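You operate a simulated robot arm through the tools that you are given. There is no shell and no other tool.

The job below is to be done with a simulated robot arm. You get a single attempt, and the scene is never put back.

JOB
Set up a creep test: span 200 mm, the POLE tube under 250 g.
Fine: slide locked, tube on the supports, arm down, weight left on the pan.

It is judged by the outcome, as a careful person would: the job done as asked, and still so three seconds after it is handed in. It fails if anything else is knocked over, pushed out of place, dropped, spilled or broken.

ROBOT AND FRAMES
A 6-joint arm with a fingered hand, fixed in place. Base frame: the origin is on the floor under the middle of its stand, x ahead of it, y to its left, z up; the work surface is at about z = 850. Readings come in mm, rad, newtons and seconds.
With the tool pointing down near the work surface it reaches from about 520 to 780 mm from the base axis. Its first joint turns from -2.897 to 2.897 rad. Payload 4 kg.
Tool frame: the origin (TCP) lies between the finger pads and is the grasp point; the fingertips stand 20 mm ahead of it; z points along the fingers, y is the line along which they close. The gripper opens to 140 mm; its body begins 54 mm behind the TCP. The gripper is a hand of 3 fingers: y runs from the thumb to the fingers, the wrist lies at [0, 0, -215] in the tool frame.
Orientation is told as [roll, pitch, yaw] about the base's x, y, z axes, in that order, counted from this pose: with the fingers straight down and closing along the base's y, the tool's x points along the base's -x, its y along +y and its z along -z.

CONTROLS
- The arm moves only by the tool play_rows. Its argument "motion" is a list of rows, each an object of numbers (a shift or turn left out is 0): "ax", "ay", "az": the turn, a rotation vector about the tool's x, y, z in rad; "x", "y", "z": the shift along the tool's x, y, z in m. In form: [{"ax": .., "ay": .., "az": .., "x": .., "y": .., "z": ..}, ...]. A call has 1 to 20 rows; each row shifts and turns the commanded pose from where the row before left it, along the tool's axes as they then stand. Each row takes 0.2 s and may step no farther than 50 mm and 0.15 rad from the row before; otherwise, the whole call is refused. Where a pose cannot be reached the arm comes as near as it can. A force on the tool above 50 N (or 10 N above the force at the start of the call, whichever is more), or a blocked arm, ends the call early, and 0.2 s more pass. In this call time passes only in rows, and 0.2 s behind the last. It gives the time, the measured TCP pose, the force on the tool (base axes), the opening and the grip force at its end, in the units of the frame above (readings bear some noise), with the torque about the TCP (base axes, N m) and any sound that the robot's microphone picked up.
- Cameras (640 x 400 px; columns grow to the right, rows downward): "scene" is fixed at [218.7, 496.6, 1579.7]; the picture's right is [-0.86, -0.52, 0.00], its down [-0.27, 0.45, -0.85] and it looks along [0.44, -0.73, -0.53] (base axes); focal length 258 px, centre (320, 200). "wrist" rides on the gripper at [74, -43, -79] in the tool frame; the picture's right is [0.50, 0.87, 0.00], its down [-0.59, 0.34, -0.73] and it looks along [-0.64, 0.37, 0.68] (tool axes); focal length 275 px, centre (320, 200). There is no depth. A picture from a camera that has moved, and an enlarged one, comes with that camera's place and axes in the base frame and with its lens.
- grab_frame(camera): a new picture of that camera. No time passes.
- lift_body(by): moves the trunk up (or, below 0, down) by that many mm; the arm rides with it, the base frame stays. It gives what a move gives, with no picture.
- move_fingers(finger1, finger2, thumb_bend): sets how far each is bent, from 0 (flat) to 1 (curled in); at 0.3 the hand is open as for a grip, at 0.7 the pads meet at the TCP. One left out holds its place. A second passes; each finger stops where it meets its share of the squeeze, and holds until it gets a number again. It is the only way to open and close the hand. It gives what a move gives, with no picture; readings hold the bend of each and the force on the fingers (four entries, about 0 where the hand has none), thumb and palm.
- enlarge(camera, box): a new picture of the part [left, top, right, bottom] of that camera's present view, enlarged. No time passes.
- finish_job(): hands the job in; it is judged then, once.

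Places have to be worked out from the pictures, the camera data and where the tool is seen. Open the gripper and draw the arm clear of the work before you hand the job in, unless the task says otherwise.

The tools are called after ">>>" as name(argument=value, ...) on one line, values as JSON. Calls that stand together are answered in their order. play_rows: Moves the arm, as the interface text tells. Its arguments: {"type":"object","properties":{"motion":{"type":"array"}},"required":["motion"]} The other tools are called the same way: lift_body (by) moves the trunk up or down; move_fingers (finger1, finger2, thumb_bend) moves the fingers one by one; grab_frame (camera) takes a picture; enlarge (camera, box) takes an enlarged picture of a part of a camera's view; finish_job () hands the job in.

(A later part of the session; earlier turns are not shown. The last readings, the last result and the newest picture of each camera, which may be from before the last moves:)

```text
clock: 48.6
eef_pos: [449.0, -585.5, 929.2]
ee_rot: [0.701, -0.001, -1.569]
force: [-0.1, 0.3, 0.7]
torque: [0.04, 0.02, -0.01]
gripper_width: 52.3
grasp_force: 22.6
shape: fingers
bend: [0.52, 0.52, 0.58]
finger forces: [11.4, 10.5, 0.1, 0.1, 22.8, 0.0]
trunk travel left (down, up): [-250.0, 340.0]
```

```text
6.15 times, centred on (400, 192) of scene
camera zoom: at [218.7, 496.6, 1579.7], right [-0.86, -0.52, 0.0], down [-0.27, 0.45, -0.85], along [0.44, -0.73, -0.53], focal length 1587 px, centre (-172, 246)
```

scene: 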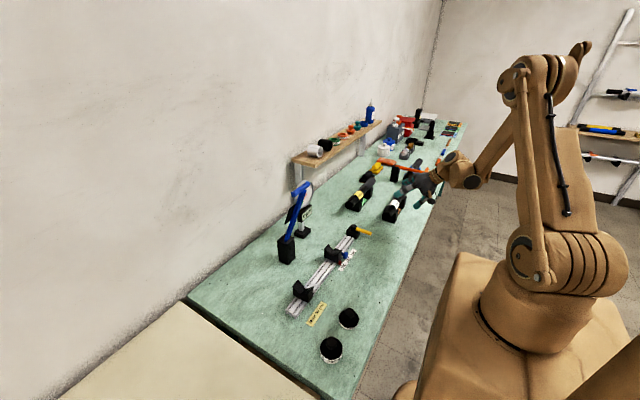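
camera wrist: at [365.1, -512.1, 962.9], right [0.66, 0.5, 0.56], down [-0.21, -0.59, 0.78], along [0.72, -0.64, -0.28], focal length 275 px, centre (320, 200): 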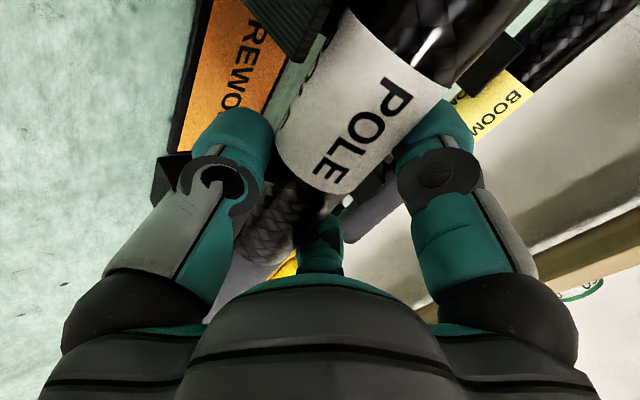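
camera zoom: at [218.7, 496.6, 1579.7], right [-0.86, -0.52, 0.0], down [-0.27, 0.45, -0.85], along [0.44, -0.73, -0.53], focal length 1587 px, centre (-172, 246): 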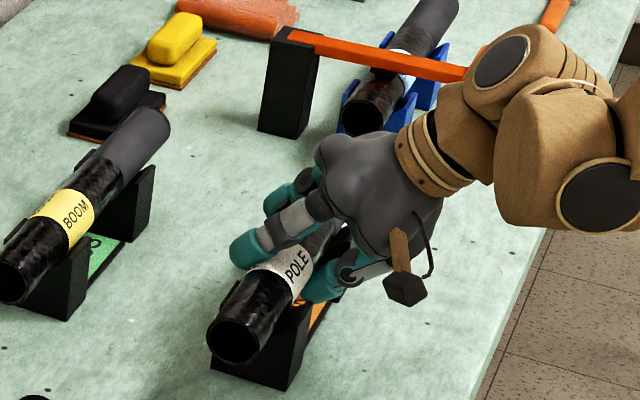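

Solid grip: 11 N on each finger and 23 N on the thumb. I'll lift straight up 60 mm in small steps and check.

>>> play_rows(motion=[{"y": 0.00644, "z": -0.00765}, {"y": 0.00966, "z": -0.01148}, {"y": 0.01288, "z": -0.0153}, {"y": 0.01288, "z": -0.0153}])

>>> enlarge(camera="scene", box=[360, 130, 440, 225])

>>> grab_frame(camera="wrist")

```text
clock: 49.6
eef_pos: [449.8, -583.8, 995.1]
ee_rot: [0.701, -0.001, -1.569]
force: [0.0, 0.6, -2.0]
torque: [0.02, 0.03, -0.02]
gripper_width: 52.4
grasp_force: 22.2
shape: fingers
bend: [0.52, 0.52, 0.58]
finger forces: [11.4, 10.6, 0.1, 0.1, 22.8, 0.0]
trunk travel left (down, up): [-250.0, 340.0]
```

```text
4.21 times, centred on (400, 178) of scene
camera zoom: at [218.7, 496.6, 1579.7], right [-0.86, -0.52, 0.0], down [-0.27, 0.45, -0.85], along [0.44, -0.73, -0.53], focal length 1086 px, centre (-17, 295)
```

zoom: 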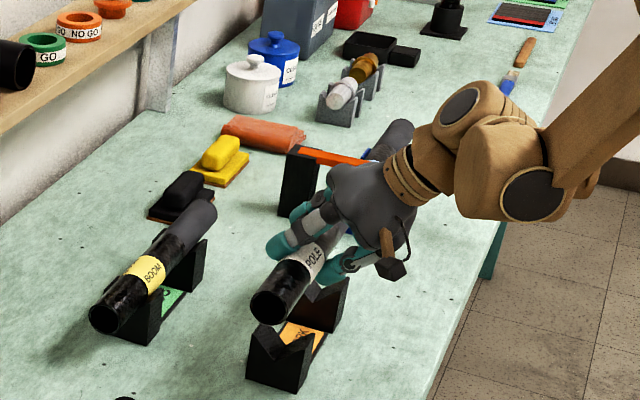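

```text
taken
camera wrist: at [365.2, -511.8, 1028.0], right [0.66, 0.5, 0.56], down [-0.21, -0.59, 0.78], along [0.72, -0.64, -0.28], focal length 275 px, centre (320, 200)
```

wrist: 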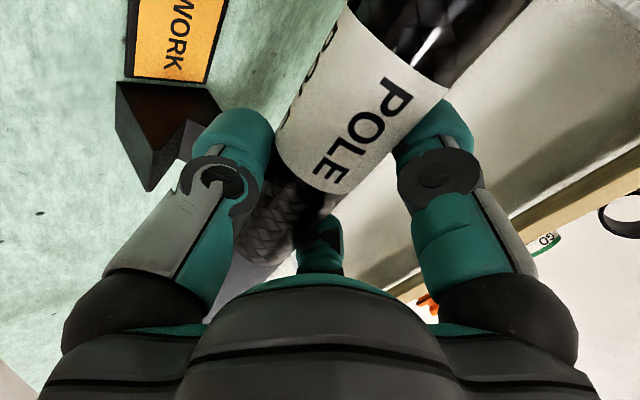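

The tube is up and steady (about 200 g, no torque). Placing it at x≈547 with the leaned hand needs a smaller wrist radius, so I'll raise the trunk 300 mm first.

>>> lift_body(by=300)

>>> grab_frame(camera="scene")

```text
clock: 52.6
eef_pos: [450.0, -585.3, 1295.1]
ee_rot: [0.701, 0.001, -1.57]
force: [-0.7, -0.3, -2.0]
torque: [0.01, 0.02, -0.03]
gripper_width: 52.5
grasp_force: 22.0
shape: fingers
bend: [0.52, 0.52, 0.58]
finger forces: [11.5, 10.6, 0.0, 0.1, 22.9, 0.0]
trunk travel left (down, up): [-550.0, 40.0]
```

```text
taken
```

scene: 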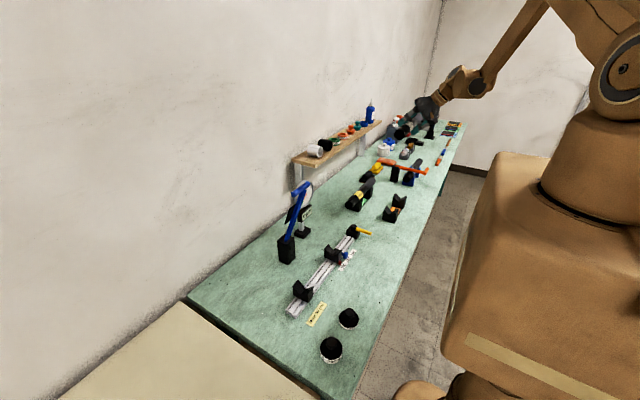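

I'll carry the tube along y over the bench to above the rail, keeping at x≈490 to stay well away from the upright blue arm.

>>> play_rows(motion=[{"x": 0.0389, "y": -0.0031, "z": 0.0081}, {"x": 0.0389, "y": -0.0031, "z": 0.0081}, {"x": 0.0389, "y": -0.0031, "z": 0.0081}, {"x": 0.0389, "y": -0.0031, "z": 0.0081}, {"x": 0.0389, "y": -0.0031, "z": 0.0081}, {"x": 0.0389, "y": -0.0031, "z": 0.0081}, {"x": 0.0389, "y": -0.0031, "z": 0.0081}])

>>> grab_frame(camera="scene")

```text
clock: 54.2
eef_pos: [499.2, -343.8, 1265.1]
ee_rot: [0.698, -0.001, -1.569]
force: [0.5, 0.2, -1.5]
torque: [0.05, 0.02, -0.03]
gripper_width: 52.4
grasp_force: 22.2
shape: fingers
bend: [0.52, 0.52, 0.58]
finger forces: [11.3, 10.6, 0.0, 0.0, 22.8, 0.1]
out of reach, approached as far as the arm can: row 6, 7
trunk travel left (down, up): [-550.0, 40.0]
```

```text
taken
```

scene: 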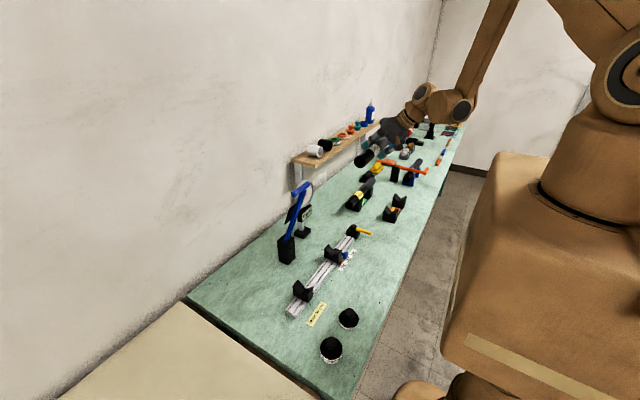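

The high, close-in pose is beyond the elbow's limit, so the arm stopped at (499,-344,1265). I'll descend first at this place, where the path down is clear, then move inward at a lower height.

>>> play_rows(motion=[{"y": -0.0238, "z": 0.0283}, {"y": -0.0238, "z": 0.0283}, {"y": -0.0238, "z": 0.0283}, {"y": -0.0238, "z": 0.0283}])

>>> grab_frame(camera="scene")

```text
clock: 55.2
eef_pos: [536.7, -384.6, 1139.7]
ee_rot: [0.698, 0.0, -1.569]
force: [0.4, 0.0, -1.7]
torque: [0.06, 0.0, 0.0]
gripper_width: 52.3
grasp_force: 22.2
shape: fingers
bend: [0.52, 0.52, 0.58]
finger forces: [11.1, 10.7, 0.0, 0.0, 22.6, 0.0]
out of reach, approached as far as the arm can: row 1, 2, 3, 4
trunk travel left (down, up): [-550.0, 40.0]
```

```text
taken
```

scene: 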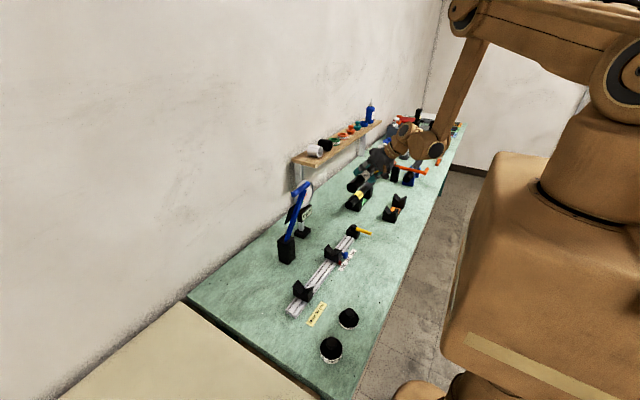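

The arm's limit is how steeply the forearm can point down, so a lower trunk (not higher) gives the close-in reach. I'll step the trunk down while raising the tool, first moving up and outward a bit.

>>> play_rows(motion=[{"x": -0.02, "y": 0.0241, "z": -0.0287}, {"x": -0.02, "y": 0.0241, "z": -0.0287}, {"x": -0.02, "y": 0.0241, "z": -0.0287}, {"x": -0.02, "y": 0.0241, "z": -0.0287}])

```text
clock: 56.2
eef_pos: [534.1, -463.2, 1291.8]
ee_rot: [0.698, 0.0, -1.569]
force: [-0.4, -0.8, -1.7]
torque: [-0.01, 0.0, 0.02]
gripper_width: 52.2
grasp_force: 23.1
shape: fingers
bend: [0.52, 0.52, 0.58]
finger forces: [11.1, 10.7, 0.0, 0.1, 22.8, 0.1]
trunk travel left (down, up): [-550.0, 40.0]
```

The command restarted from the achieved pose, now (534,-463,1292). I'll lower the trunk 180 mm, then raise the tool and repeat.

>>> lift_body(by=-180)

>>> play_rows(motion=[{"y": 0.0258, "z": -0.0306}, {"y": 0.0258, "z": -0.0306}, {"y": 0.0258, "z": -0.0306}, {"y": 0.0258, "z": -0.0306}])

>>> lift_body(by=-160)

>>> grab_frame(camera="scene")

```text
clock: 58.2
eef_pos: [534.5, -463.1, 1110.5]
ee_rot: [0.7, 0.0, -1.569]
force: [-0.4, 0.0, -0.2]
torque: [0.05, 0.02, 0.01]
gripper_width: 52.4
grasp_force: 22.2
shape: fingers
bend: [0.52, 0.52, 0.58]
finger forces: [11.2, 10.7, 0.0, 0.0, 22.9, 0.0]
trunk travel left (down, up): [-370.0, 220.0]
```

```text
clock: 59.2
eef_pos: [533.1, -462.7, 1272.4]
ee_rot: [0.699, -0.001, -1.57]
force: [0.0, -0.4, -2.2]
torque: [0.0, 0.07, 0.03]
gripper_width: 52.3
grasp_force: 22.0
shape: fingers
bend: [0.52, 0.52, 0.58]
finger forces: [11.2, 10.7, 0.0, 0.0, 22.8, 0.0]
trunk travel left (down, up): [-370.0, 220.0]
```

```text
clock: 61.0
eef_pos: [533.6, -463.3, 1111.4]
ee_rot: [0.699, -0.001, -1.568]
force: [0.4, 0.2, -1.1]
torque: [0.04, 0.01, 0.02]
gripper_width: 52.4
grasp_force: 22.2
shape: fingers
bend: [0.52, 0.52, 0.58]
finger forces: [11.0, 10.7, 0.1, 0.0, 22.7, 0.0]
trunk travel left (down, up): [-210.0, 380.0]
```

```text
taken
```

scene: 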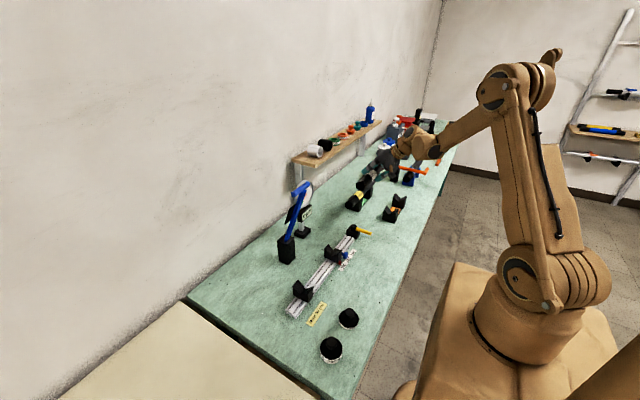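

Trunk is at -40 relative to the start. One more round: raise the tool 160 mm and lower the trunk another 150 mm.

>>> play_rows(motion=[{"y": 0.0258, "z": -0.0306}, {"y": 0.0258, "z": -0.0306}, {"y": 0.0258, "z": -0.0306}, {"y": 0.0258, "z": -0.0306}])

>>> lift_body(by=-150)

```text
clock: 62.0
eef_pos: [535.3, -463.3, 1272.2]
ee_rot: [0.699, 0.0, -1.569]
force: [-0.7, 0.6, -1.7]
torque: [0.05, 0.06, 0.03]
gripper_width: 52.1
grasp_force: 22.1
shape: fingers
bend: [0.52, 0.52, 0.58]
finger forces: [11.0, 10.7, 0.0, 0.0, 22.7, 0.0]
trunk travel left (down, up): [-210.0, 380.0]
```

```text
clock: 63.8
eef_pos: [535.1, -463.8, 1122.5]
ee_rot: [0.701, 0.002, -1.567]
force: [0.9, -0.6, -2.1]
torque: [0.01, -0.01, 0.0]
gripper_width: 52.1
grasp_force: 22.0
shape: fingers
bend: [0.52, 0.52, 0.58]
finger forces: [11.0, 10.7, 0.0, 0.1, 22.6, 0.0]
trunk travel left (down, up): [-60.0, 530.0]
```

Trunk is now at -190 and the tube is steady at z≈1122. I'll carry it along +y to above the rail, drifting to x≈500.

>>> play_rows(motion=[{"x": 0.0385, "y": -0.0037, "z": -0.0005}, {"x": 0.0385, "y": -0.0037, "z": -0.0005}, {"x": 0.0385, "y": -0.0037, "z": -0.0005}, {"x": 0.0385, "y": -0.0037, "z": -0.0005}, {"x": 0.0385, "y": -0.0037, "z": -0.0005}, {"x": 0.0385, "y": -0.0037, "z": -0.0005}, {"x": 0.0385, "y": -0.0037, "z": -0.0005}, {"x": 0.0385, "y": -0.0037, "z": -0.0005}, {"x": 0.0385, "y": -0.0037, "z": -0.0005}, {"x": 0.0385, "y": -0.0037, "z": -0.0005}, {"x": 0.0385, "y": -0.0037, "z": -0.0005}])

>>> grab_frame(camera="scene")

>>> grab_frame(camera="wrist")

```text
clock: 66.2
eef_pos: [501.1, -41.6, 1100.3]
ee_rot: [0.7, 0.001, -1.572]
force: [-0.4, 0.1, -1.8]
torque: [0.01, 0.0, 0.01]
gripper_width: 52.3
grasp_force: 21.9
shape: fingers
bend: [0.52, 0.52, 0.58]
finger forces: [10.6, 10.5, 0.0, 0.1, 22.3, 0.0]
trunk travel left (down, up): [-60.0, 530.0]
```

```text
taken
```

scene: 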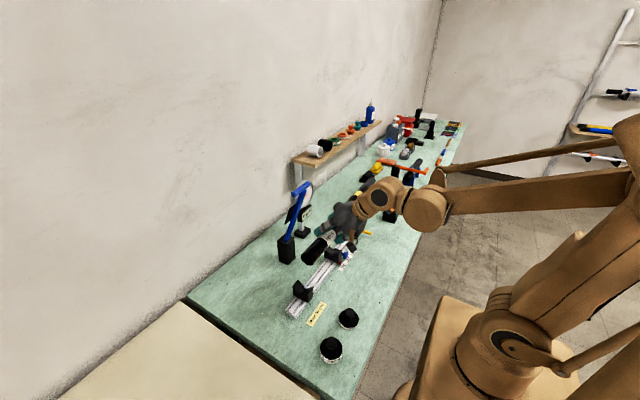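

```text
taken
camera wrist: at [416.3, 32.0, 1132.7], right [0.66, 0.5, 0.56], down [-0.21, -0.59, 0.78], along [0.72, -0.64, -0.28], focal length 275 px, centre (320, 200)
```

wrist: 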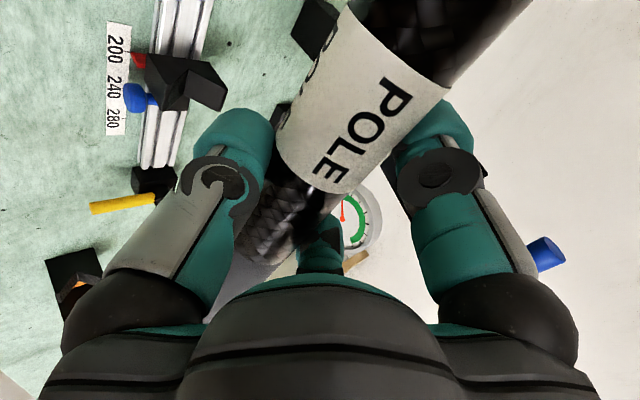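

The tube is above the rail. I'll zoom in on it from the scene camera to find its axis relative to the TCP.

>>> enlarge(camera="scene", box=[280, 190, 380, 310])

>>> enlarge(camera="scene", box=[295, 220, 355, 270])

```text
3.33 times, centred on (330, 250) of scene
camera zoom: at [218.7, 496.6, 1579.7], right [-0.86, -0.52, 0.0], down [-0.27, 0.45, -0.85], along [0.44, -0.73, -0.53], focal length 860 px, centre (287, 33)
```

zoom: 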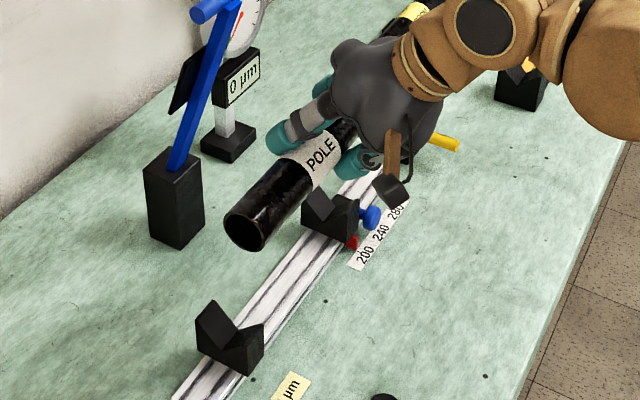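

```text
8.00 times, centred on (325, 245) of scene
camera zoom: at [218.7, 496.6, 1579.7], right [-0.86, -0.52, 0.0], down [-0.27, 0.45, -0.85], along [0.44, -0.73, -0.53], focal length 2064 px, centre (280, -160)
```

zoom: 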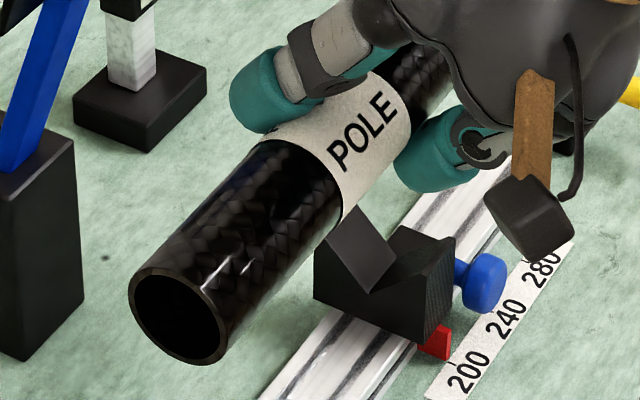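

The tube axis sits about 3 mm toward -x and 6 mm below the TCP, with its near end 137 mm to +y. I'll move to above the supports at (550,-34), about 65 mm above seating height, and check alignment.

>>> play_rows(motion=[{"x": 0.0019, "y": -0.0084, "z": 0.0289}, {"x": 0.0019, "y": -0.0084, "z": 0.0289}, {"x": 0.0019, "y": -0.0084, "z": 0.0289}, {"x": 0.0019, "y": -0.0084, "z": 0.0289}])

>>> enlarge(camera="scene", box=[270, 210, 370, 310])

>>> grab_frame(camera="wrist")

```text
clock: 67.2
eef_pos: [548.4, -33.9, 990.0]
ee_rot: [0.7, 0.0, -1.569]
force: [-0.6, -0.3, -2.3]
torque: [0.01, 0.01, 0.01]
gripper_width: 52.3
grasp_force: 22.0
shape: fingers
bend: [0.52, 0.52, 0.58]
finger forces: [10.7, 10.5, 0.0, 0.0, 22.3, 0.0]
trunk travel left (down, up): [-60.0, 530.0]
```

```text
4.00 times, centred on (320, 260) of scene
camera zoom: at [218.7, 496.6, 1579.7], right [-0.86, -0.52, 0.0], down [-0.27, 0.45, -0.85], along [0.44, -0.73, -0.53], focal length 1032 px, centre (320, -40)
```

zoom: 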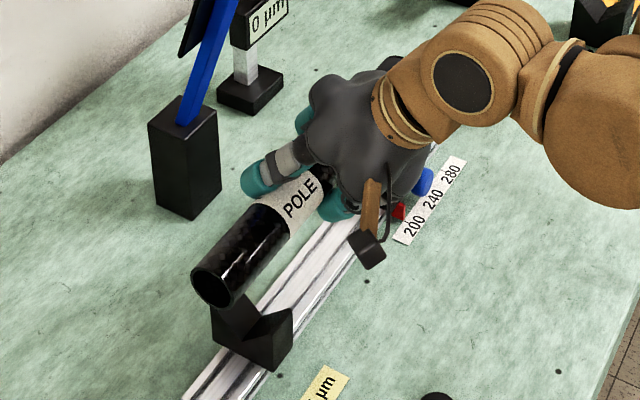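

```text
taken
camera wrist: at [465.0, 39.1, 1022.1], right [0.66, 0.5, 0.56], down [-0.21, -0.59, 0.78], along [0.72, -0.64, -0.28], focal length 275 px, centre (320, 200)
```

wrist: 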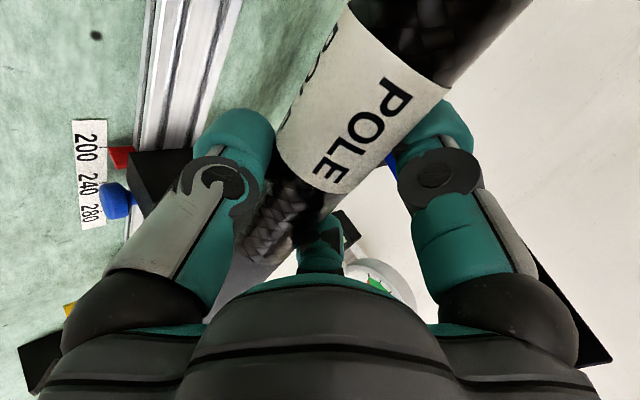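

The tube axis is lined up at x≈547 with the V's. I'll lower 50 mm and check.

>>> play_rows(motion=[{"y": -0.01073, "z": 0.01275}, {"y": -0.01073, "z": 0.01275}, {"y": -0.01073, "z": 0.01275}])

>>> enlarge(camera="scene", box=[270, 220, 370, 310])

>>> grab_frame(camera="wrist")

```text
clock: 68.0
eef_pos: [549.5, -34.1, 939.5]
ee_rot: [0.701, 0.0, -1.569]
force: [0.1, 0.6, -0.7]
torque: [-0.01, 0.0, 0.01]
gripper_width: 52.3
grasp_force: 22.2
shape: fingers
bend: [0.52, 0.52, 0.58]
finger forces: [10.7, 10.5, 0.0, 0.2, 22.3, 0.0]
trunk travel left (down, up): [-60.0, 530.0]
```

```text
4.44 times, centred on (320, 265) of scene
camera zoom: at [218.7, 496.6, 1579.7], right [-0.86, -0.52, 0.0], down [-0.27, 0.45, -0.85], along [0.44, -0.73, -0.53], focal length 1146 px, centre (320, -89)
```

zoom: 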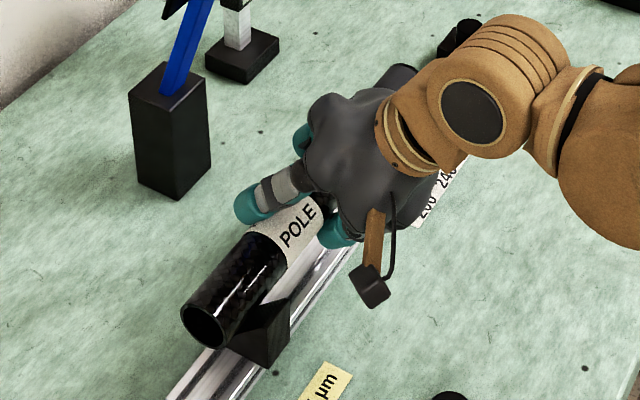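

```text
taken
camera wrist: at [465.0, 39.6, 972.3], right [0.66, 0.5, 0.56], down [-0.21, -0.59, 0.78], along [0.72, -0.64, -0.28], focal length 275 px, centre (320, 200)
```

wrist: 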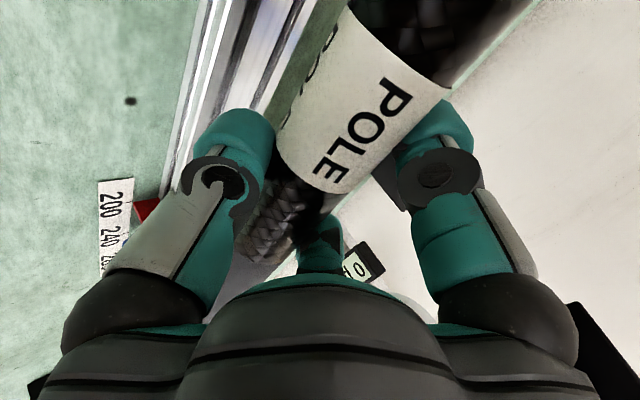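

The tube is entering the V's. I'll lower in 3 mm steps, watching the vertical force for seating.

>>> play_rows(motion=[{"y": -0.00193, "z": 0.0023}, {"y": -0.00193, "z": 0.0023}, {"y": -0.00193, "z": 0.0023}])

>>> enlarge(camera="scene", box=[280, 240, 340, 300])

```text
clock: 68.8
eef_pos: [547.4, -33.0, 932.6]
ee_rot: [0.702, 0.001, -1.569]
force: [-10.1, -0.2, 18.9]
torque: [-0.01, -0.19, -0.05]
gripper_width: 51.6
grasp_force: 26.7
shape: fingers
bend: [0.52, 0.52, 0.58]
finger forces: [15.0, 14.2, 0.0, 0.0, 24.1, 0.0]
trunk travel left (down, up): [-60.0, 530.0]
```

```text
6.67 times, centred on (310, 270) of scene
camera zoom: at [218.7, 496.6, 1579.7], right [-0.86, -0.52, 0.0], down [-0.27, 0.45, -0.85], along [0.44, -0.73, -0.53], focal length 1720 px, centre (387, -267)
```

zoom: 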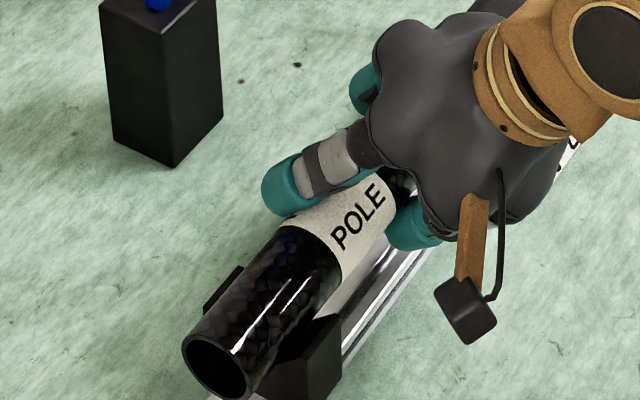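

Force is +19 N up with balanced torque, so the tube is seated on both V's with the hand pressing slightly. I'll ease up about 2 mm to relax before releasing.

>>> play_rows(motion=[{"y": 0.0003, "z": -0.0012}, {"y": 0.0003, "z": -0.001}])

```text
clock: 69.4
eef_pos: [547.1, -33.0, 933.5]
ee_rot: [0.699, 0.0, -1.57]
force: [-8.2, 0.8, 4.1]
torque: [-0.04, 0.04, -0.05]
gripper_width: 51.7
grasp_force: 23.8
shape: fingers
bend: [0.52, 0.52, 0.58]
finger forces: [11.5, 10.6, 0.0, 0.0, 25.7, 0.0]
trunk travel left (down, up): [-60.0, 530.0]
```

There's still 8 N of sideways load from the wall-side slope, so I'll shift 1.5 mm toward -x.

>>> play_rows(motion=[{"y": -0.0006, "z": -0.0005}, {"y": -0.0006, "z": -0.0005}])

```text
clock: 70.0
eef_pos: [546.4, -34.3, 934.0]
ee_rot: [0.698, 0.001, -1.568]
force: [-1.0, 0.1, 2.1]
torque: [-0.07, -0.04, -0.03]
gripper_width: 51.5
grasp_force: 23.7
shape: fingers
bend: [0.52, 0.52, 0.58]
finger forces: [11.7, 11.7, 0.0, 0.1, 23.8, 0.1]
trunk travel left (down, up): [-60.0, 530.0]
```

Loads are now near zero with the weight on the supports. I'll release thumb and fingers together.

>>> move_fingers(finger1=0.38, finger2=0.38, thumb_bend=0.44)

>>> grab_frame(camera="wrist")

>>> enlarge(camera="scene", box=[280, 220, 350, 300])

```text
clock: 71.0
eef_pos: [546.2, -33.7, 933.0]
ee_rot: [0.701, 0.0, -1.57]
force: [0.6, -0.5, 0.4]
torque: [-0.02, 0.0, -0.03]
gripper_width: 91.8
grasp_force: 0.1
shape: fingers
bend: [0.38, 0.38, 0.44]
finger forces: [0.0, 0.0, 0.0, 0.0, 0.0, 0.0]
trunk travel left (down, up): [-60.0, 530.0]
```

```text
taken
camera wrist: at [462.4, 39.5, 965.7], right [0.66, 0.5, 0.56], down [-0.21, -0.59, 0.78], along [0.72, -0.64, -0.28], focal length 275 px, centre (320, 200)
```

wrist: 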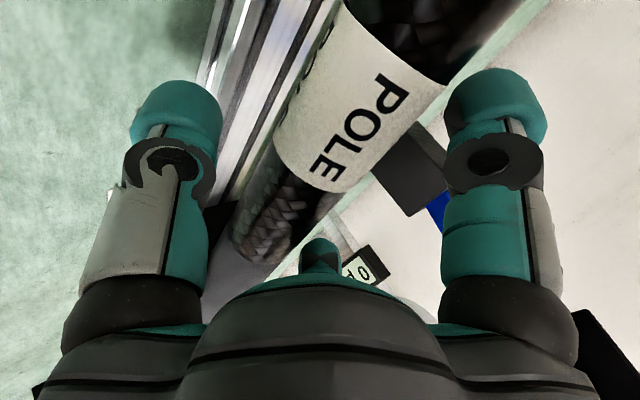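

```text
5.00 times, centred on (315, 260) of scene
camera zoom: at [218.7, 496.6, 1579.7], right [-0.86, -0.52, 0.0], down [-0.27, 0.45, -0.85], along [0.44, -0.73, -0.53], focal length 1290 px, centre (345, -100)
```

zoom: 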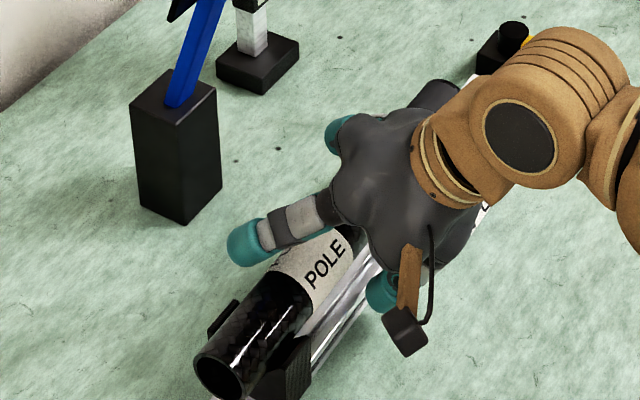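

The tube is released and resting in both V's. I'll withdraw back along the tool axis.

>>> play_rows(motion=[{"z": -0.02}, {"z": -0.03}, {"z": -0.04}, {"z": -0.04}])

>>> enlarge(camera="scene", box=[270, 200, 380, 310])

>>> grab_frame(camera="wrist")

```text
clock: 72.0
eef_pos: [460.4, -33.3, 1032.9]
ee_rot: [0.701, 0.0, -1.569]
force: [0.1, -0.2, 1.3]
torque: [0.0, -0.05, -0.01]
gripper_width: 91.7
grasp_force: 0.0
shape: fingers
bend: [0.38, 0.38, 0.44]
finger forces: [0.0, 0.0, 0.0, 0.1, 0.0, 0.1]
trunk travel left (down, up): [-60.0, 530.0]
```

```text
3.64 times, centred on (325, 255) of scene
camera zoom: at [218.7, 496.6, 1579.7], right [-0.86, -0.52, 0.0], down [-0.27, 0.45, -0.85], along [0.44, -0.73, -0.53], focal length 938 px, centre (302, 0)
```

zoom: 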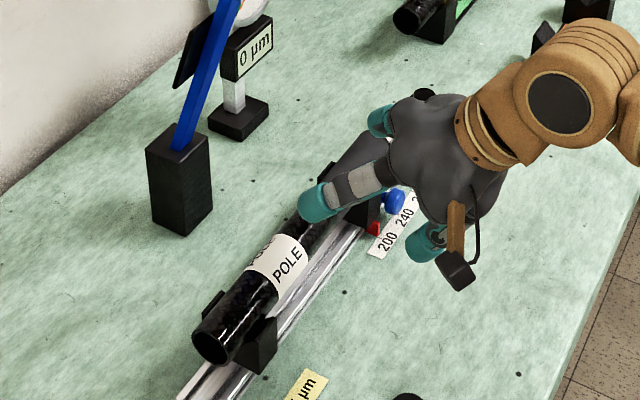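

```text
taken
camera wrist: at [376.8, 39.7, 1064.9], right [0.66, 0.5, 0.56], down [-0.21, -0.59, 0.78], along [0.72, -0.64, -0.28], focal length 275 px, centre (320, 200)
```

wrist: 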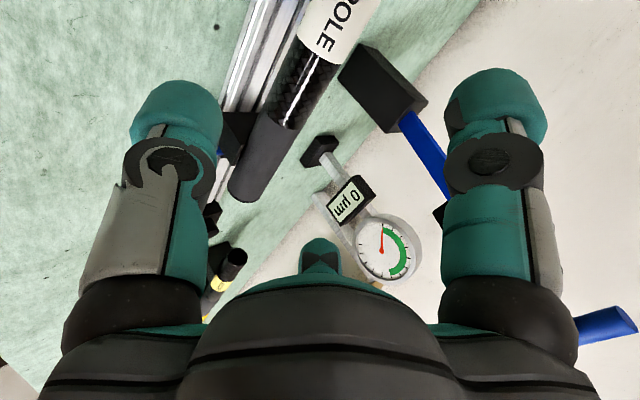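

The tube is in place, pointer on 200. Next is the blue arm: I'll raise the trunk 120 mm, bring the hand back to vertical, and then locate the T-bar precisely.

>>> lift_body(by=120)

>>> play_rows(motion=[{"ax": 0.14}, {"ax": 0.14}, {"ax": 0.14}, {"ax": 0.14}, {"ax": 0.14}])

>>> grab_frame(camera="scene")

>>> grab_frame(camera="wrist")

```text
clock: 73.5
eef_pos: [460.9, -34.5, 1152.4]
ee_rot: [0.699, 0.0, -1.568]
force: [-0.3, -0.1, -0.4]
torque: [-0.01, 0.0, 0.0]
gripper_width: 91.7
grasp_force: 0.1
shape: fingers
bend: [0.38, 0.38, 0.44]
finger forces: [0.0, 0.0, 0.0, 0.1, 0.0, 0.0]
trunk travel left (down, up): [-180.0, 410.0]
```

```text
clock: 74.7
eef_pos: [461.9, -33.2, 1151.2]
ee_rot: [-0.001, -0.002, -1.567]
force: [0.1, -0.2, 1.2]
torque: [-0.02, 0.02, 0.03]
gripper_width: 92.0
grasp_force: 0.0
shape: fingers
bend: [0.38, 0.38, 0.44]
finger forces: [0.0, 0.0, 0.1, 0.1, 0.1, 0.1]
trunk travel left (down, up): [-180.0, 410.0]
```

```text
taken
```

scene: 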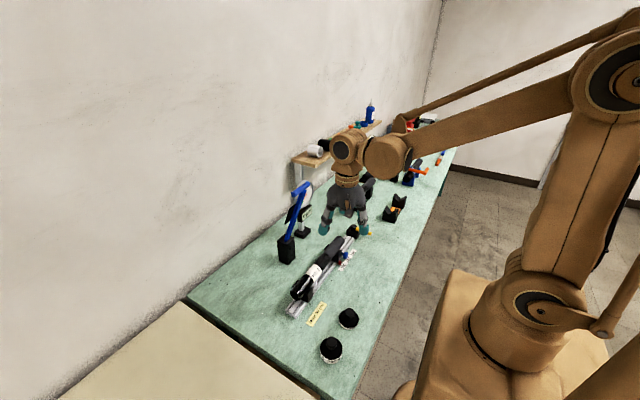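

```text
taken
camera wrist: at [419.8, 39.5, 1230.4], right [0.87, 0.5, 0.0], down [0.34, -0.59, 0.73], along [0.37, -0.64, -0.68], focal length 275 px, centre (320, 200)
```

wrist: 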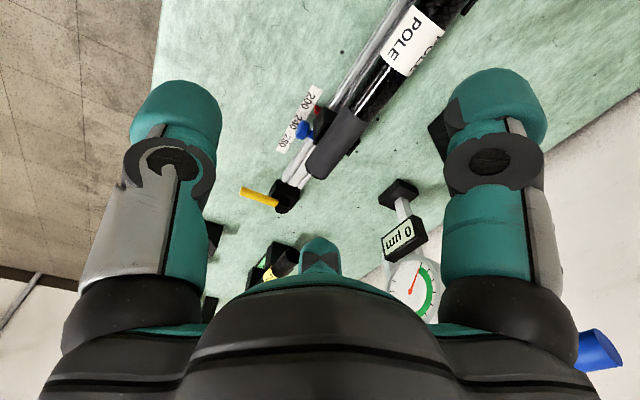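

The T-bar is just visible at the right edge. I'll go up first, then over, to get the T-bar in the wrist camera's centre.

>>> play_rows(motion=[{"z": -0.0437}, {"z": -0.0437}, {"z": -0.0437}, {"x": 0.0187, "y": 0.0383}, {"x": 0.0187, "y": 0.0383}, {"x": 0.0187, "y": 0.0383}])

>>> grab_frame(camera="wrist")

>>> enlarge(camera="scene", box=[270, 170, 330, 230])

>>> enlarge(camera="scene", box=[270, 210, 320, 270])

```text
clock: 76.1
eef_pos: [580.1, 23.8, 1282.9]
ee_rot: [0.0, 0.001, -1.569]
force: [0.8, 0.1, -0.5]
torque: [-0.04, -0.05, 0.0]
gripper_width: 92.0
grasp_force: 0.1
shape: fingers
bend: [0.38, 0.38, 0.44]
finger forces: [0.1, 0.0, 0.0, 0.0, 0.0, 0.0]
trunk travel left (down, up): [-180.0, 410.0]
```

```text
taken
camera wrist: at [535.9, 96.4, 1361.4], right [0.87, 0.5, 0.0], down [0.34, -0.59, 0.73], along [0.37, -0.64, -0.68], focal length 275 px, centre (320, 200)
```

wrist: 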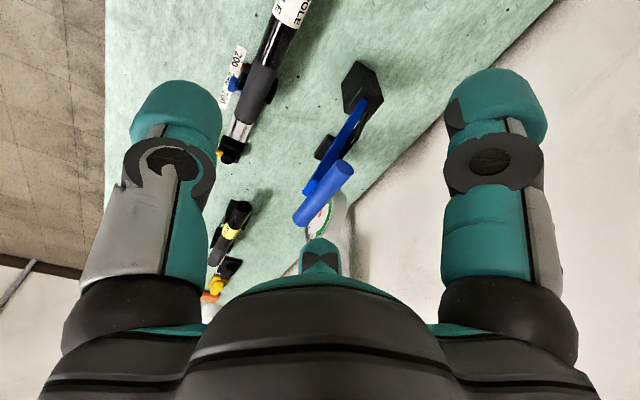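

```text
6.67 times, centred on (300, 200) of scene
camera zoom: at [218.7, 496.6, 1579.7], right [-0.86, -0.52, 0.0], down [-0.27, 0.45, -0.85], along [0.44, -0.73, -0.53], focal length 1720 px, centre (453, 200)
```

zoom: 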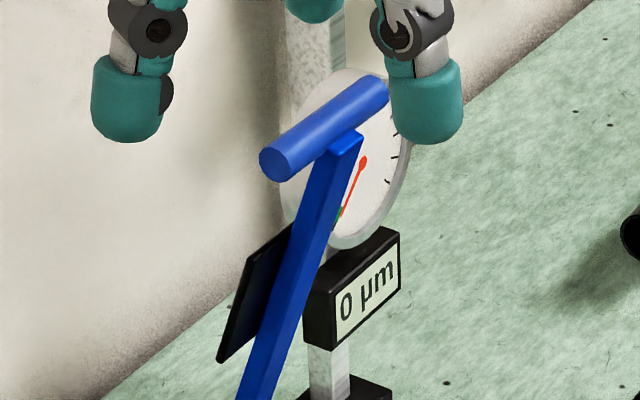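

```text
6.67 times, centred on (295, 240) of scene
camera zoom: at [218.7, 496.6, 1579.7], right [-0.86, -0.52, 0.0], down [-0.27, 0.45, -0.85], along [0.44, -0.73, -0.53], focal length 1720 px, centre (487, -67)
```

zoom: 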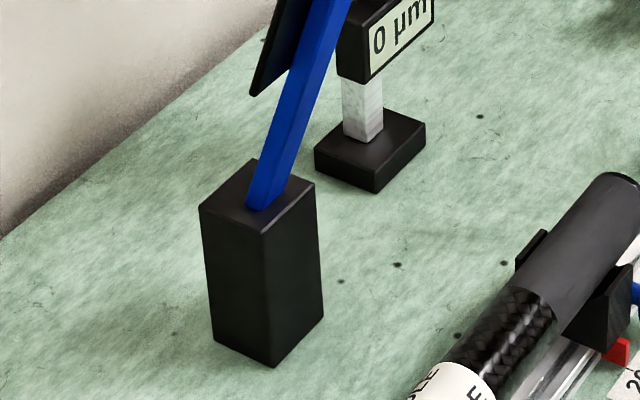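

The T-bar axis is at about x=629, z=1188, centred at y=-63 and some 78 mm long, with the arm leaning 16° toward the rail. I'll tilt the hand 0.4 rad and move over the bar so thumb and fingers will straddle it.

>>> play_rows(motion=[{"ax": -0.1333}, {"ax": -0.1333}, {"ax": -0.1333}, {"x": -0.0435, "y": 0.0062, "z": 0.0031}, {"x": -0.0435, "y": 0.0062, "z": 0.0031}])

>>> grab_frame(camera="wrist")

>>> enlarge(camera="scene", box=[260, 130, 350, 240])

```text
clock: 77.3
eef_pos: [591.6, -65.8, 1280.5]
ee_rot: [0.401, 0.002, -1.568]
force: [0.5, -0.1, 0.1]
torque: [0.02, -0.02, -0.02]
gripper_width: 92.0
grasp_force: 0.0
shape: fingers
bend: [0.38, 0.38, 0.44]
finger forces: [0.0, 0.0, 0.0, 0.0, 0.1, 0.0]
trunk travel left (down, up): [-180.0, 410.0]
```

```text
taken
camera wrist: at [520.4, 7.0, 1337.4], right [0.8, 0.5, 0.34], down [0.03, -0.59, 0.81], along [0.6, -0.64, -0.48], focal length 275 px, centre (320, 200)
```

wrist: 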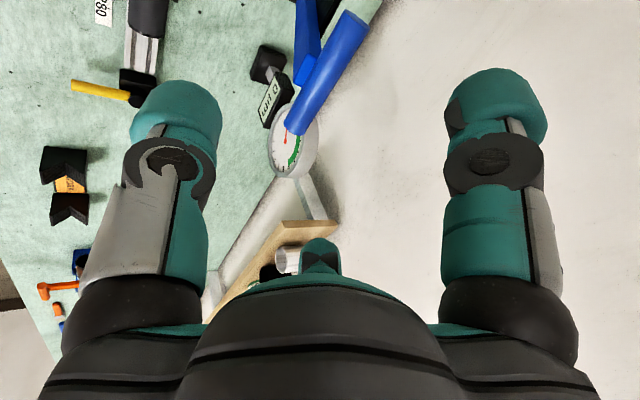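

```text
3.64 times, centred on (305, 185) of scene
camera zoom: at [218.7, 496.6, 1579.7], right [-0.86, -0.52, 0.0], down [-0.27, 0.45, -0.85], along [0.44, -0.73, -0.53], focal length 938 px, centre (374, 254)
```

zoom: 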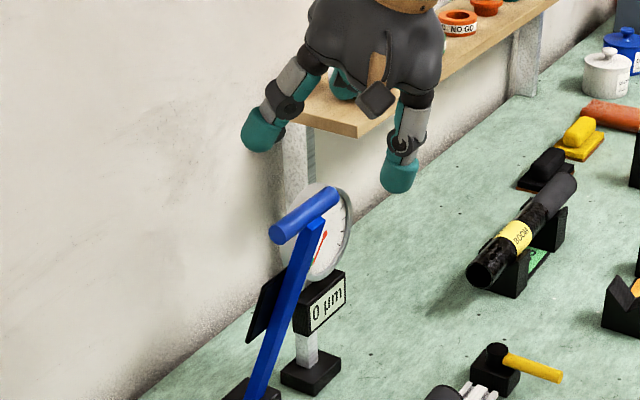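

The bar's position checks out at (629,-62,1188). I'll advance along the tool axis so the bar comes between thumb and fingers.

>>> play_rows(motion=[{"x": 0.003, "y": 0.0025, "z": 0.025}, {"z": 0.025}, {"z": 0.025}])

>>> enlarge(camera="scene", box=[260, 150, 350, 240])

>>> grab_frame(camera="wrist")

```text
clock: 78.1
eef_pos: [623.9, -60.2, 1211.7]
ee_rot: [0.4, 0.0, -1.568]
force: [0.3, -0.1, -0.6]
torque: [-0.02, 0.02, 0.0]
gripper_width: 92.0
grasp_force: 0.1
shape: fingers
bend: [0.38, 0.38, 0.44]
finger forces: [0.1, 0.0, 0.1, 0.0, 0.0, 0.0]
trunk travel left (down, up): [-180.0, 410.0]
```

```text
4.44 times, centred on (305, 195) of scene
camera zoom: at [218.7, 496.6, 1579.7], right [-0.86, -0.52, 0.0], down [-0.27, 0.45, -0.85], along [0.44, -0.73, -0.53], focal length 1146 px, centre (387, 222)
```

zoom: 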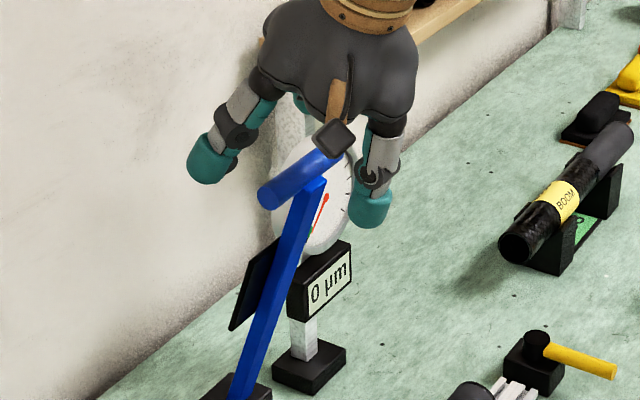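

```text
taken
camera wrist: at [553.0, 12.1, 1268.6], right [0.8, 0.5, 0.34], down [0.03, -0.59, 0.81], along [0.6, -0.64, -0.48], focal length 275 px, centre (320, 200)
```

wrist: 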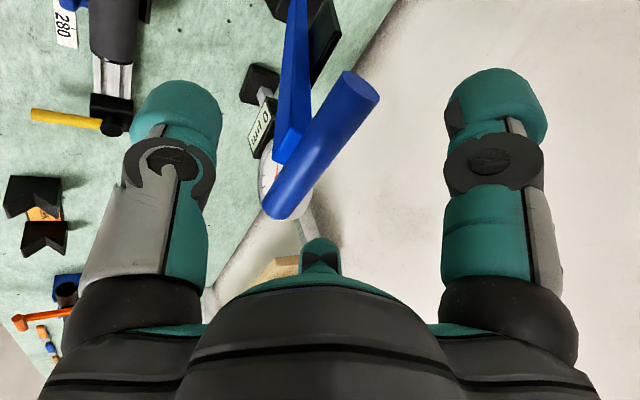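

The bar is centred in the grasp opening. I'll advance the last 22 mm and close loosely around it.

>>> play_rows(motion=[{"z": 0.011}, {"z": 0.011}])

>>> move_fingers(finger1=0.55, finger2=0.55, thumb_bend=0.57)

>>> grab_frame(camera="wrist")

>>> enlarge(camera="scene", box=[260, 150, 350, 240])

```text
clock: 78.7
eef_pos: [631.1, -60.8, 1192.4]
ee_rot: [0.399, 0.001, -1.568]
force: [0.8, 0.1, 0.4]
torque: [0.02, -0.02, 0.03]
gripper_width: 92.0
grasp_force: 0.1
shape: fingers
bend: [0.38, 0.38, 0.44]
finger forces: [0.0, 0.0, 0.0, 0.0, 0.1, 0.0]
trunk travel left (down, up): [-180.0, 410.0]
```

```text
clock: 79.7
eef_pos: [630.5, -60.2, 1193.1]
ee_rot: [0.4, 0.0, -1.571]
force: [-0.3, -1.1, -0.3]
torque: [0.02, 0.0, -0.01]
gripper_width: 46.9
grasp_force: 0.1
shape: fingers
bend: [0.55, 0.55, 0.56]
finger forces: [0.0, 0.0, 0.1, 0.0, 0.1, 0.0]
trunk travel left (down, up): [-180.0, 410.0]
```

```text
taken
camera wrist: at [560.5, 11.9, 1249.3], right [0.8, 0.5, 0.34], down [0.03, -0.59, 0.81], along [0.6, -0.64, -0.48], focal length 275 px, centre (320, 200)
```

wrist: 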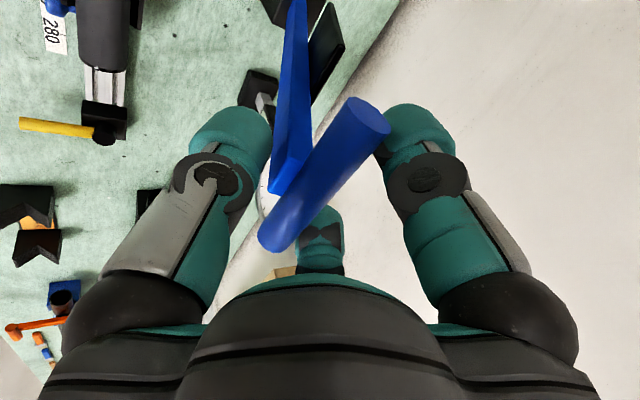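

```text
4.44 times, centred on (305, 195) of scene
camera zoom: at [218.7, 496.6, 1579.7], right [-0.86, -0.52, 0.0], down [-0.27, 0.45, -0.85], along [0.44, -0.73, -0.53], focal length 1146 px, centre (387, 222)
```

zoom: 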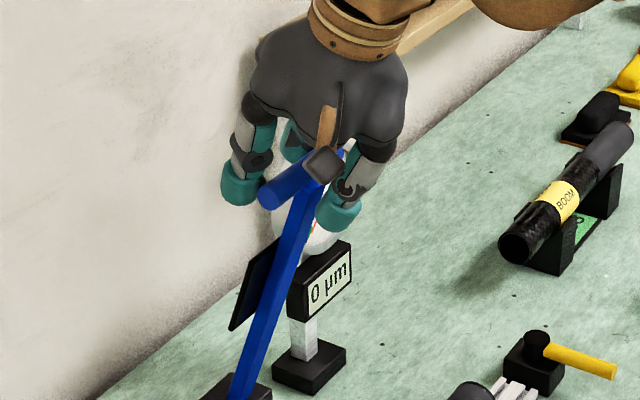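

The bar is loosely caged with no contact. I'll start moving along the arc toward -x and watch the force.

>>> play_rows(motion=[{"y": -0.0122, "z": -0.0019}, {"y": -0.0126, "z": -0.001}])

>>> grab_frame(camera="wrist")

```text
clock: 80.3
eef_pos: [606.2, -61.1, 1186.1]
ee_rot: [0.4, 0.0, -1.569]
force: [0.0, -1.0, 0.3]
torque: [-0.02, 0.0, -0.01]
gripper_width: 46.8
grasp_force: 0.1
shape: fingers
bend: [0.55, 0.55, 0.56]
finger forces: [0.2, 0.1, 0.0, 0.0, 0.0, 0.1]
trunk travel left (down, up): [-180.0, 410.0]
```

```text
taken
camera wrist: at [535.9, 11.6, 1242.0], right [0.8, 0.5, 0.34], down [0.03, -0.59, 0.81], along [0.6, -0.64, -0.48], focal length 275 px, centre (320, 200)
```

wrist: 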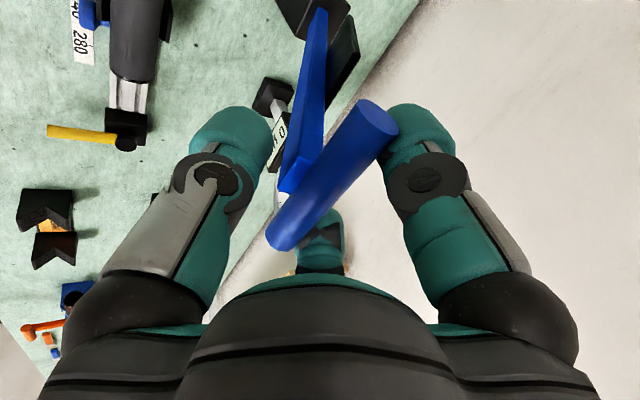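

The arm follows with almost no force (0.2 N). I'll continue along the arc to about 35° from vertical.

>>> play_rows(motion=[{"y": -0.008, "z": 0.0}, {"y": -0.0081, "z": 0.0001}, {"y": -0.0115, "z": 0.0009}, {"y": -0.0115, "z": 0.0009}, {"y": -0.0114, "z": 0.0019}, {"y": -0.0114, "z": 0.002}])

>>> grab_frame(camera="wrist")

>>> enlarge(camera="scene", box=[260, 150, 370, 270])

```text
clock: 81.7
eef_pos: [551.3, -60.4, 1157.8]
ee_rot: [0.401, 0.0, -1.569]
force: [0.7, -0.1, 0.5]
torque: [-0.02, -0.01, 0.0]
gripper_width: 46.7
grasp_force: 0.5
shape: fingers
bend: [0.55, 0.55, 0.56]
finger forces: [0.2, 0.1, 0.1, 0.0, 0.0, 0.0]
trunk travel left (down, up): [-180.0, 410.0]
```

```text
taken
camera wrist: at [480.9, 12.2, 1212.8], right [0.8, 0.5, 0.34], down [0.03, -0.59, 0.81], along [0.6, -0.64, -0.48], focal length 275 px, centre (320, 200)
```

wrist: 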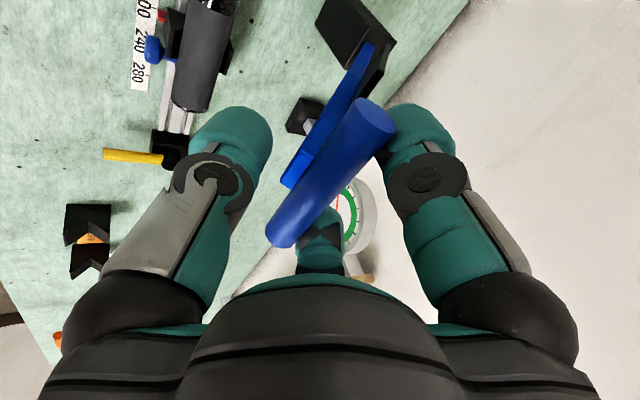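

```text
3.33 times, centred on (315, 210) of scene
camera zoom: at [218.7, 496.6, 1579.7], right [-0.86, -0.52, 0.0], down [-0.27, 0.45, -0.85], along [0.44, -0.73, -0.53], focal length 860 px, centre (337, 167)
```

zoom: 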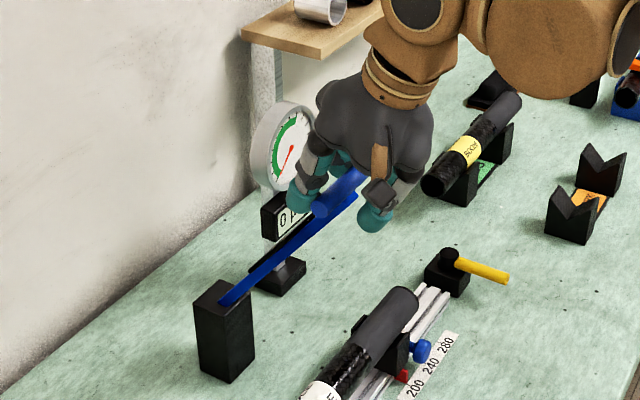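

The arm follows the fingers and its hinge friction holds it (no load on the thumb). I'll continue along the arc to about 55°.

>>> play_rows(motion=[{"y": -0.0128, "z": 0.0032}, {"y": -0.0127, "z": 0.0032}, {"y": -0.0109, "z": 0.0039}, {"y": -0.0108, "z": 0.0039}, {"y": -0.0105, "z": 0.0048}, {"y": -0.0105, "z": 0.0048}, {"y": -0.01, "z": 0.0057}, {"y": -0.01, "z": 0.0057}])

>>> grab_frame(camera="wrist")

>>> enlarge(camera="scene", box=[260, 170, 370, 290])

```text
clock: 83.5
eef_pos: [483.5, -60.8, 1089.5]
ee_rot: [0.399, 0.0, -1.57]
force: [0.7, 0.5, -0.5]
torque: [0.02, 0.0, 0.0]
gripper_width: 46.7
grasp_force: 0.4
shape: fingers
bend: [0.55, 0.55, 0.56]
finger forces: [0.2, 0.1, 0.0, 0.1, 0.1, 0.0]
trunk travel left (down, up): [-180.0, 410.0]
```

```text
taken
camera wrist: at [413.8, 11.6, 1146.1], right [0.8, 0.5, 0.34], down [0.03, -0.59, 0.81], along [0.6, -0.64, -0.48], focal length 275 px, centre (320, 200)
```

wrist: 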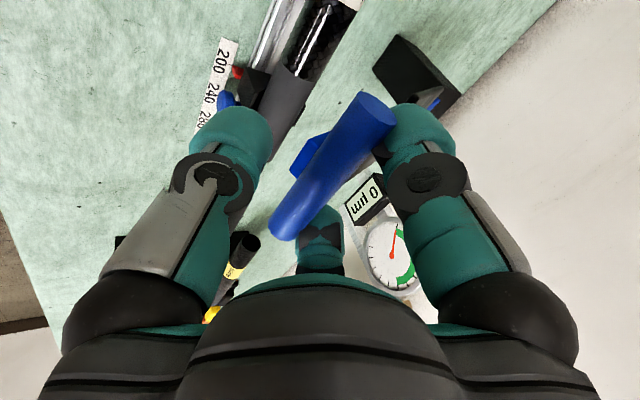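

```text
3.33 times, centred on (315, 230) of scene
camera zoom: at [218.7, 496.6, 1579.7], right [-0.86, -0.52, 0.0], down [-0.27, 0.45, -0.85], along [0.44, -0.73, -0.53], focal length 860 px, centre (337, 100)
```

zoom: 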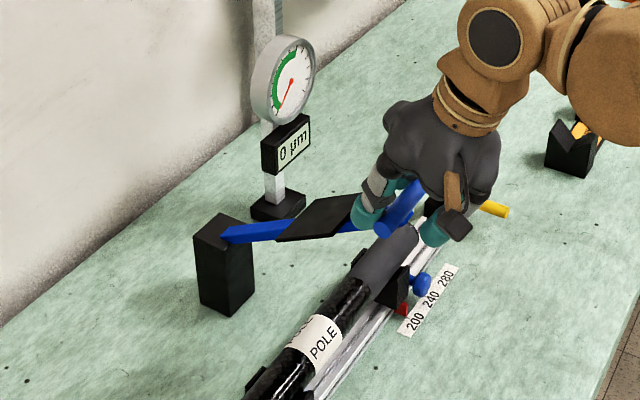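

The arm is at about 55° with the pan coming up on top, and the slide still reads 200. The pivot fits about (700,945) with a 253 mm radius; I'll continue down to about 79°.

>>> play_rows(motion=[{"y": -0.0094, "z": 0.0069}, {"y": -0.0094, "z": 0.0069}, {"y": -0.0094, "z": 0.0069}, {"y": -0.0072, "z": 0.0073}, {"y": -0.0072, "z": 0.0073}, {"y": -0.0072, "z": 0.0073}])

>>> grab_frame(camera="wrist")

>>> enlarge(camera="scene", box=[260, 190, 370, 300])

```text
clock: 84.9
eef_pos: [455.9, -61.2, 1031.4]
ee_rot: [0.4, -0.001, -1.569]
force: [0.8, 0.2, 0.4]
torque: [0.0, -0.02, -0.02]
gripper_width: 46.6
grasp_force: 0.2
shape: fingers
bend: [0.55, 0.55, 0.56]
finger forces: [0.6, 0.5, 0.0, 0.0, 0.0, 0.0]
trunk travel left (down, up): [-180.0, 410.0]
```

```text
taken
camera wrist: at [384.8, 11.2, 1087.4], right [0.8, 0.5, 0.34], down [0.03, -0.59, 0.81], along [0.6, -0.64, -0.48], focal length 275 px, centre (320, 200)
```

wrist: 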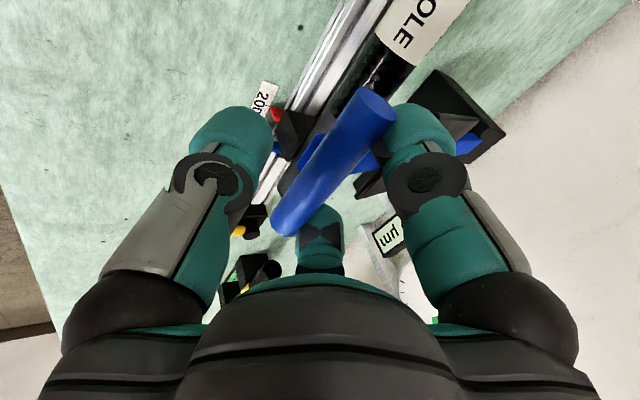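

```text
3.64 times, centred on (315, 245) of scene
camera zoom: at [218.7, 496.6, 1579.7], right [-0.86, -0.52, 0.0], down [-0.27, 0.45, -0.85], along [0.44, -0.73, -0.53], focal length 938 px, centre (338, 36)
```

zoom: 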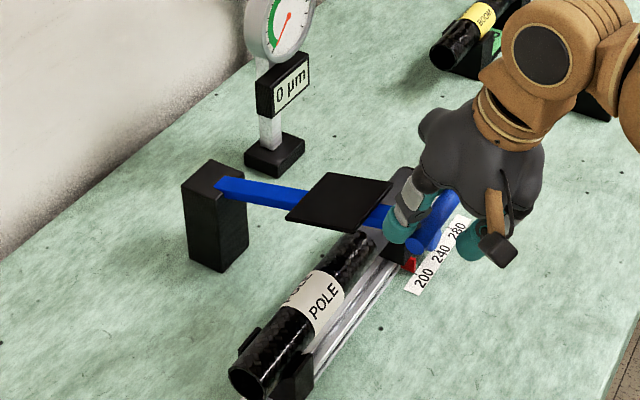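

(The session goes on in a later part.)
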